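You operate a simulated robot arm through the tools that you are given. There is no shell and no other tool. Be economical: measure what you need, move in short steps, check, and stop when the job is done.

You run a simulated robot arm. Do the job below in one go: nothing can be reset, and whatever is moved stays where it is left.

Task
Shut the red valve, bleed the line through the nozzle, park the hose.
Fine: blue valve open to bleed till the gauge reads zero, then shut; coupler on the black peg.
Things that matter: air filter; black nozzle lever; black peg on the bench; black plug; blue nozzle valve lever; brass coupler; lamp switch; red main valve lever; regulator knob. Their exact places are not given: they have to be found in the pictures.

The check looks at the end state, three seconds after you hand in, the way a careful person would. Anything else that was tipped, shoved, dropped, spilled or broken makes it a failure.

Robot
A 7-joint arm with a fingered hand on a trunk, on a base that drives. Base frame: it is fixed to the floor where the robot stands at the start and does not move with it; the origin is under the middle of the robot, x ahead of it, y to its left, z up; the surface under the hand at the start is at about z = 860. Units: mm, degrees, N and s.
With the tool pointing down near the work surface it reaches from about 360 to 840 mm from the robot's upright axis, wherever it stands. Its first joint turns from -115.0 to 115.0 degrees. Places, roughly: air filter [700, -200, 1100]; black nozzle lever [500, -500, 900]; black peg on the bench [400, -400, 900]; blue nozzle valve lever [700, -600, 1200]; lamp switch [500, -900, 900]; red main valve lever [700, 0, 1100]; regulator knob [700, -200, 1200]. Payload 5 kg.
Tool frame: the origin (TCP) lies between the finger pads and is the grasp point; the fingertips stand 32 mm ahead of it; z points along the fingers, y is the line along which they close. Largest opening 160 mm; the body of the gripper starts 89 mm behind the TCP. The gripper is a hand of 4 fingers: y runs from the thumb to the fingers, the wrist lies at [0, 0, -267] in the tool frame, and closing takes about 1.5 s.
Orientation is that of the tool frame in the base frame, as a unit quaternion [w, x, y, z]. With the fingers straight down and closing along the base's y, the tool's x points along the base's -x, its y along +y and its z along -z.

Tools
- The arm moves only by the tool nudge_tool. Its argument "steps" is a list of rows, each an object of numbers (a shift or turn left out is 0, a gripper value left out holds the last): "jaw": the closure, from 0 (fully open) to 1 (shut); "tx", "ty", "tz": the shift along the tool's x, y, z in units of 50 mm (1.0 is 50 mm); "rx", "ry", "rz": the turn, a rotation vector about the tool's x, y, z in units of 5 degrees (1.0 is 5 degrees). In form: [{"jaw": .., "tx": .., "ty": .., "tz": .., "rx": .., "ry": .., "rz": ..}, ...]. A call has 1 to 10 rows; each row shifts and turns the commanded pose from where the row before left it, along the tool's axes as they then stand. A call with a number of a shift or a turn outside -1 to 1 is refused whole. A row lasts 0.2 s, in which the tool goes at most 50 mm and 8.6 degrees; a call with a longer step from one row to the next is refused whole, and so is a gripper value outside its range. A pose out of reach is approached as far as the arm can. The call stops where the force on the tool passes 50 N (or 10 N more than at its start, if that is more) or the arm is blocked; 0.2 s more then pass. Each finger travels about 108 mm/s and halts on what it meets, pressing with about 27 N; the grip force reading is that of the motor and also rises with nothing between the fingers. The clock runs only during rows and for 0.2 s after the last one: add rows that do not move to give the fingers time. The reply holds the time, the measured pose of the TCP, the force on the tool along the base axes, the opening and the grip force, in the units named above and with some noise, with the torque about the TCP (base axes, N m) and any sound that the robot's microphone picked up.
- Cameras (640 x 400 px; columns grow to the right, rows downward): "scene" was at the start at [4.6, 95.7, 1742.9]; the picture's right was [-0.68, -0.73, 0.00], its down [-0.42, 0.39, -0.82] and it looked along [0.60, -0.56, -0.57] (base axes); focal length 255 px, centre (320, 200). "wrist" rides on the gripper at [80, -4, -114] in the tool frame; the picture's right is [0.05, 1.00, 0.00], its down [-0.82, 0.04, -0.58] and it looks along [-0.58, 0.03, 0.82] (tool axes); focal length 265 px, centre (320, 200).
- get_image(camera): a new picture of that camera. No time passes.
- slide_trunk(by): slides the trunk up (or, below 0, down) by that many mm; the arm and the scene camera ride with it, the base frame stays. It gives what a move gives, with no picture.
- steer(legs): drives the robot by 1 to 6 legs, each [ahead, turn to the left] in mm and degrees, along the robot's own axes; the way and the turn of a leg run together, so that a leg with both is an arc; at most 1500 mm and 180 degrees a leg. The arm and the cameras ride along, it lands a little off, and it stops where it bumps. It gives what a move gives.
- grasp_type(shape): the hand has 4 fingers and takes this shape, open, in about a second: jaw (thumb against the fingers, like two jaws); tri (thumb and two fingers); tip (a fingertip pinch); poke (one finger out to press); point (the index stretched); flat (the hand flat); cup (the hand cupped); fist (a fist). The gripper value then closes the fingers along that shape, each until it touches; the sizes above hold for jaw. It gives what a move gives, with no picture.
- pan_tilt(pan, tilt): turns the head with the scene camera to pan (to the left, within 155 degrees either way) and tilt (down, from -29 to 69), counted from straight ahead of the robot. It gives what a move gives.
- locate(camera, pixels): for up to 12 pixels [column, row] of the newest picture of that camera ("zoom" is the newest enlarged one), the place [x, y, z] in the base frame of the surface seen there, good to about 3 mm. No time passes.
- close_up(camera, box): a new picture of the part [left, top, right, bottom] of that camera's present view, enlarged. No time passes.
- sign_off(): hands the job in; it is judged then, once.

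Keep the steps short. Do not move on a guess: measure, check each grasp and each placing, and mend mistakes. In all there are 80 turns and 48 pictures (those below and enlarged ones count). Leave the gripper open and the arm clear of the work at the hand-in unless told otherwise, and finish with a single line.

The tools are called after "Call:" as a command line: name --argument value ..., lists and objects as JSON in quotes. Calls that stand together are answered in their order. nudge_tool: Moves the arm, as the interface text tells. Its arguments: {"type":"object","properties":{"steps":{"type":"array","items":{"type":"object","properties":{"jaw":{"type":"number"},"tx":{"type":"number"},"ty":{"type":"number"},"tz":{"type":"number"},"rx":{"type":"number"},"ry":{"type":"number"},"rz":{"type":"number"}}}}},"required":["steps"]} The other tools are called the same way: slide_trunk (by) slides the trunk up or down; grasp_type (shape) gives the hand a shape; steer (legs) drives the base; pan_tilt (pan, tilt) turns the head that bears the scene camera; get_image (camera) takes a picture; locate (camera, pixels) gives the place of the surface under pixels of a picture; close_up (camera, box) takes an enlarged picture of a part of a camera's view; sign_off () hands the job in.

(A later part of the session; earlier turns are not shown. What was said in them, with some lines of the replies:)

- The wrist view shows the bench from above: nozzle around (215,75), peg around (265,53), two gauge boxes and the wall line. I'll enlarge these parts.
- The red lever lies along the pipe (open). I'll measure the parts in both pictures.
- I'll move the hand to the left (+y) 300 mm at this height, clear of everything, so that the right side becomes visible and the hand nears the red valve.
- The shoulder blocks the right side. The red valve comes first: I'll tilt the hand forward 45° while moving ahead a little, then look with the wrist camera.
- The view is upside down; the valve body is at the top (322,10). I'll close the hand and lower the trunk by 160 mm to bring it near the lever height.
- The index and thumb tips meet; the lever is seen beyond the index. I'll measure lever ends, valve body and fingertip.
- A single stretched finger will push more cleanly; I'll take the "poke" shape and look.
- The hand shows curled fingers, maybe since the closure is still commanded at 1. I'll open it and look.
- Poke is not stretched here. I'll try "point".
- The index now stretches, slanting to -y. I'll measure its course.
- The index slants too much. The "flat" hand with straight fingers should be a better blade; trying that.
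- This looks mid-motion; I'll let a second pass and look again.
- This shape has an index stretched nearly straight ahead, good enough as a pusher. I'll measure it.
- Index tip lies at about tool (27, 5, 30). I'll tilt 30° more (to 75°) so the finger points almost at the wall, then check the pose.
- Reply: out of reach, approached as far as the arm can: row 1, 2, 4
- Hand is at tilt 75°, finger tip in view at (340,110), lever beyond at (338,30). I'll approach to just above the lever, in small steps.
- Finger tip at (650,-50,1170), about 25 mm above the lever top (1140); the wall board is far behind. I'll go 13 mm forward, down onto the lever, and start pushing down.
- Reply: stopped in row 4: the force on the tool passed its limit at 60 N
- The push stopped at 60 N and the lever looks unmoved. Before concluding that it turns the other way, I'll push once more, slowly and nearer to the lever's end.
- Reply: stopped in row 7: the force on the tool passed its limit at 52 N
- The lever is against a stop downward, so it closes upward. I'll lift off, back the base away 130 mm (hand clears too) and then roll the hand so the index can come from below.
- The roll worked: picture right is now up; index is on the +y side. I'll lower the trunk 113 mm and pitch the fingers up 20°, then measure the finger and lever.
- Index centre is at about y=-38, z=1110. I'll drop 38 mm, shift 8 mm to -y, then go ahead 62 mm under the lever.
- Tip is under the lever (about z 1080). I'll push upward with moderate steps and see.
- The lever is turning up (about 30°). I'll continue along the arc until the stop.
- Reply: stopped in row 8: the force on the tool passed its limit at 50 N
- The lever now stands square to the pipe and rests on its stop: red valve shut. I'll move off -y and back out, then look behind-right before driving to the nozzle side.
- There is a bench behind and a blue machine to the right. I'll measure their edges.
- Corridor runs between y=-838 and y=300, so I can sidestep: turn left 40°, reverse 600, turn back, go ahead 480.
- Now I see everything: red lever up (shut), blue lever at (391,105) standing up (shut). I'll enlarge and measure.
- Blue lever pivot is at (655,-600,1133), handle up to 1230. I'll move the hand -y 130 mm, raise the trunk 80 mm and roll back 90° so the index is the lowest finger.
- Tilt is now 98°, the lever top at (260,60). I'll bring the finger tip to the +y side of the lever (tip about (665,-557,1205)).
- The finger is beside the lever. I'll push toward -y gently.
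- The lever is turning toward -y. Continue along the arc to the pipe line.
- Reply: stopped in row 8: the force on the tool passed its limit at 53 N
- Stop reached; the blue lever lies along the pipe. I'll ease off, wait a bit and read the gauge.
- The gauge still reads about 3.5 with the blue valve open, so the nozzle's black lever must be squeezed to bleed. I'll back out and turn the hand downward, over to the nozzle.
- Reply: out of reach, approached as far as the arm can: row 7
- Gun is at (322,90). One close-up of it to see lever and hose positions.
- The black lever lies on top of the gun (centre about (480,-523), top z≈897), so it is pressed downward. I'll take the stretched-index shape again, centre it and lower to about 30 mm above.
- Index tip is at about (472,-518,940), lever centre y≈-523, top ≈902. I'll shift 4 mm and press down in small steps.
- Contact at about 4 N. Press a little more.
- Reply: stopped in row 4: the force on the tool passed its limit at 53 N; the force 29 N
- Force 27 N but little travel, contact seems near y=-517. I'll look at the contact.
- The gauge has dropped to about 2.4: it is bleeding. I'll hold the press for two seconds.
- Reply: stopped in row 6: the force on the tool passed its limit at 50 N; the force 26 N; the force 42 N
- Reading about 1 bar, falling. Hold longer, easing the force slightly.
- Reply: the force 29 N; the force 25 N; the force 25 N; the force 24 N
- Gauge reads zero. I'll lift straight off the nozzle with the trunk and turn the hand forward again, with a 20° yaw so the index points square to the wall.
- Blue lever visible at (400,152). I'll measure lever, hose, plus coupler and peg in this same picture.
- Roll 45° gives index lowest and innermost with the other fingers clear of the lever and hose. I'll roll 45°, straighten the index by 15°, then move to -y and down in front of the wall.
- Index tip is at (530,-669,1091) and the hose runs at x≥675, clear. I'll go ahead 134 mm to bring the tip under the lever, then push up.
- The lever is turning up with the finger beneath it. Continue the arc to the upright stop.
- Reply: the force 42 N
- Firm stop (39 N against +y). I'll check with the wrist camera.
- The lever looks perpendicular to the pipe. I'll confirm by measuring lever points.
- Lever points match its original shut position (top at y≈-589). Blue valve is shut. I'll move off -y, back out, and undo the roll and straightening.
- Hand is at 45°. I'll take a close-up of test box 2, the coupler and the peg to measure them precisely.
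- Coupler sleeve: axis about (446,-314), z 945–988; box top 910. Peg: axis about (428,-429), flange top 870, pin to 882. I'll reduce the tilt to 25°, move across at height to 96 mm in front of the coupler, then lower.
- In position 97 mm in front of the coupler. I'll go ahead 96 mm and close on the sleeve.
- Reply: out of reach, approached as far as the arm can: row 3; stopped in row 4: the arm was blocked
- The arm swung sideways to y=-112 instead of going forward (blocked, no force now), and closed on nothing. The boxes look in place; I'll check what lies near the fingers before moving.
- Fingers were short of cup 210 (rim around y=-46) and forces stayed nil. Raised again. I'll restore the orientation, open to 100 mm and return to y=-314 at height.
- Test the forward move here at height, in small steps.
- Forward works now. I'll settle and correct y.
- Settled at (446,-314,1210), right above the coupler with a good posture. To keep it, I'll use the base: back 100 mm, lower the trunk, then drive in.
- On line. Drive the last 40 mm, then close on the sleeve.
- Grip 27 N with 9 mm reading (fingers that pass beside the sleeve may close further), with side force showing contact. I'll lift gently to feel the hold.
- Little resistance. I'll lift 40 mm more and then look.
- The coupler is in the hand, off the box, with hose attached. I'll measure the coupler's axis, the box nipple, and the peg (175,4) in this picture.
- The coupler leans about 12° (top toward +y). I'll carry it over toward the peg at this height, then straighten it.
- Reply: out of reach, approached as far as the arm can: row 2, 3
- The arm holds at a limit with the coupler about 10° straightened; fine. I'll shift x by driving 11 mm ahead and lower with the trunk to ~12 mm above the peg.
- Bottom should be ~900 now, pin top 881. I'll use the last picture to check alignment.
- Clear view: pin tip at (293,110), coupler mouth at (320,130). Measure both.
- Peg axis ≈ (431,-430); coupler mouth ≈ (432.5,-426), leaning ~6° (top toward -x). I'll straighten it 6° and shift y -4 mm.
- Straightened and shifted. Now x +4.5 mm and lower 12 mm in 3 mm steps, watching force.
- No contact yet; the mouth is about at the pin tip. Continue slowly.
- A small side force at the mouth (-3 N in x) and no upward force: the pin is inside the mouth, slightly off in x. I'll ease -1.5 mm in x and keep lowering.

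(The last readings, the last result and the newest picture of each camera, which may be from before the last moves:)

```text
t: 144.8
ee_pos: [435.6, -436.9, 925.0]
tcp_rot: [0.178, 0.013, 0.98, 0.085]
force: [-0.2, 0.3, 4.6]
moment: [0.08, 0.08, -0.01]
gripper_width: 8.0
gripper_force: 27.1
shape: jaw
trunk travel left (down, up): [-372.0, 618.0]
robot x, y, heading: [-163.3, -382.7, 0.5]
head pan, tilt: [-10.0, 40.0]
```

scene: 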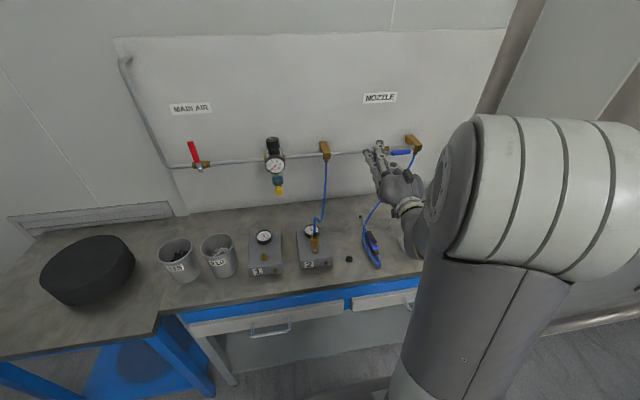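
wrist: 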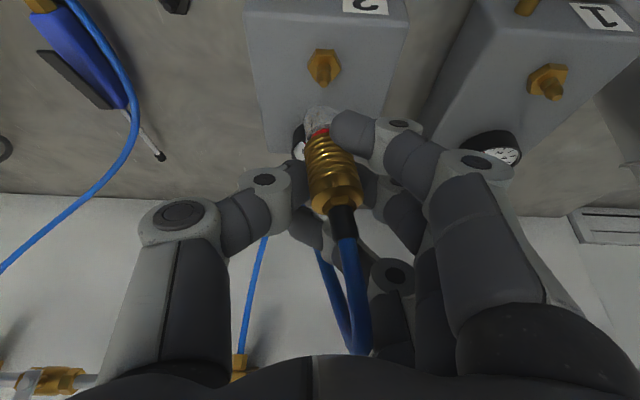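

Vertical force 4.6 N at nearly the expected seat height (925). Press a little further.

Call:
nudge_tool --steps '[{"tx": 0.014, "ty": -0.007, "tz": 0.037}, {"tx": 0.014, "ty": -0.007, "tz": 0.037}, {"tx": 0.014, "ty": -0.007, "tz": 0.037}, {}]'

```text
t: 145.8
ee_pos: [435.2, -436.6, 920.7]
tcp_rot: [0.178, 0.013, 0.98, 0.084]
force: [1.7, 0.8, 27.4]
moment: [0.49, 0.32, -0.04]
gripper_width: 9.2
gripper_force: 27.0
shape: jaw
trunk travel left (down, up): [-372.0, 618.0]
robot x, y, heading: [-167.2, -386.0, 0.3]
head pan, tilt: [-10.0, 40.0]
```

Firm seat at 27 N, and the opening went back to 9.1–9.2 as on the box. I'll ease off and nudge sideways 4 mm to verify it is held by the peg.

Call:
nudge_tool --steps '[{"tx": -0.014, "ty": 0.007, "tz": -0.037}, {"ty": 0.1}, {}]'

```text
t: 146.6
ee_pos: [436.3, -434.2, 920.9]
tcp_rot: [0.177, 0.014, 0.981, 0.084]
force: [3.7, -7.5, 16.5]
moment: [-0.19, 0.14, -0.02]
gripper_width: 9.3
gripper_force: 26.8
shape: jaw
trunk travel left (down, up): [-372.0, 618.0]
robot x, y, heading: [-169.6, -382.3, 0.3]
head pan, tilt: [-10.0, 40.0]
5 turns are left
```

Held by the peg (7.5 N, hardly moves). I'll re-centre, open to ~80 mm, back straight out with the base, and raise.

Call:
nudge_tool --steps '[{"ty": -0.09}, {"jaw": 0.8}, {"jaw": 0.6}, {"jaw": 0.5}, {"jaw": 0.5}, {}, {}, {}]'

Call:
steer --legs '[[-140, 0]]'

```text
t: 148.4
ee_pos: [435.4, -437.6, 920.3]
tcp_rot: [0.176, 0.014, 0.981, 0.085]
force: [-1.4, -1.7, 0.2]
moment: [-0.03, -0.01, 0.17]
gripper_width: 78.5
gripper_force: 0.0
shape: jaw
trunk travel left (down, up): [-372.0, 618.0]
robot x, y, heading: [-168.4, -384.8, 0.3]
head pan, tilt: [-10.0, 40.0]
```

```text
t: 149.7
ee_pos: [295.4, -438.6, 919.9]
tcp_rot: [0.176, 0.014, 0.981, 0.085]
force: [-0.3, -0.8, -0.1]
moment: [-0.01, 0.05, -0.01]
gripper_width: 79.2
gripper_force: 0.2
shape: jaw
trunk travel left (down, up): [-372.0, 618.0]
robot x, y, heading: [-311.7, -383.6, 0.3]
head pan, tilt: [-10.0, 40.0]
4 turns are left
```

Released and clear with no forces. I'll raise the arm, open the hand fully, and hand in.

Call:
slide_trunk --by 200

Call:
nudge_tool --steps '[{"jaw": 0}, {}, {}, {}]'

```text
t: 151.9
ee_pos: [294.3, -438.0, 1119.2]
tcp_rot: [0.176, 0.014, 0.981, 0.085]
force: [0.1, 1.1, 0.4]
moment: [0.02, 0.0, -0.02]
gripper_width: 79.1
gripper_force: 0.0
shape: jaw
trunk travel left (down, up): [-572.0, 418.0]
robot x, y, heading: [-307.8, -383.2, 0.4]
head pan, tilt: [-10.0, 40.0]
```

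```text
t: 152.9
ee_pos: [296.2, -436.2, 1118.2]
tcp_rot: [0.177, 0.013, 0.98, 0.085]
force: [0.2, 0.3, 0.7]
moment: [0.02, -0.05, 0.01]
gripper_width: 159.8
gripper_force: 0.0
shape: jaw
trunk travel left (down, up): [-572.0, 418.0]
robot x, y, heading: [-305.4, -383.2, -0.1]
head pan, tilt: [-10.0, 40.0]
3 turns are left
```

The hand is open and clear, so I'm handing in.

Call:
sign_off

```text
The job is handed in.
```

Red valve shut, line bled to zero through the nozzle, blue valve shut again, and coupler on the black peg; the peg seat was checked by force only, since no pictures were left, and an unplanned sideways swing of the arm near cup 210 showed no contact force but was not checked in a later picture.
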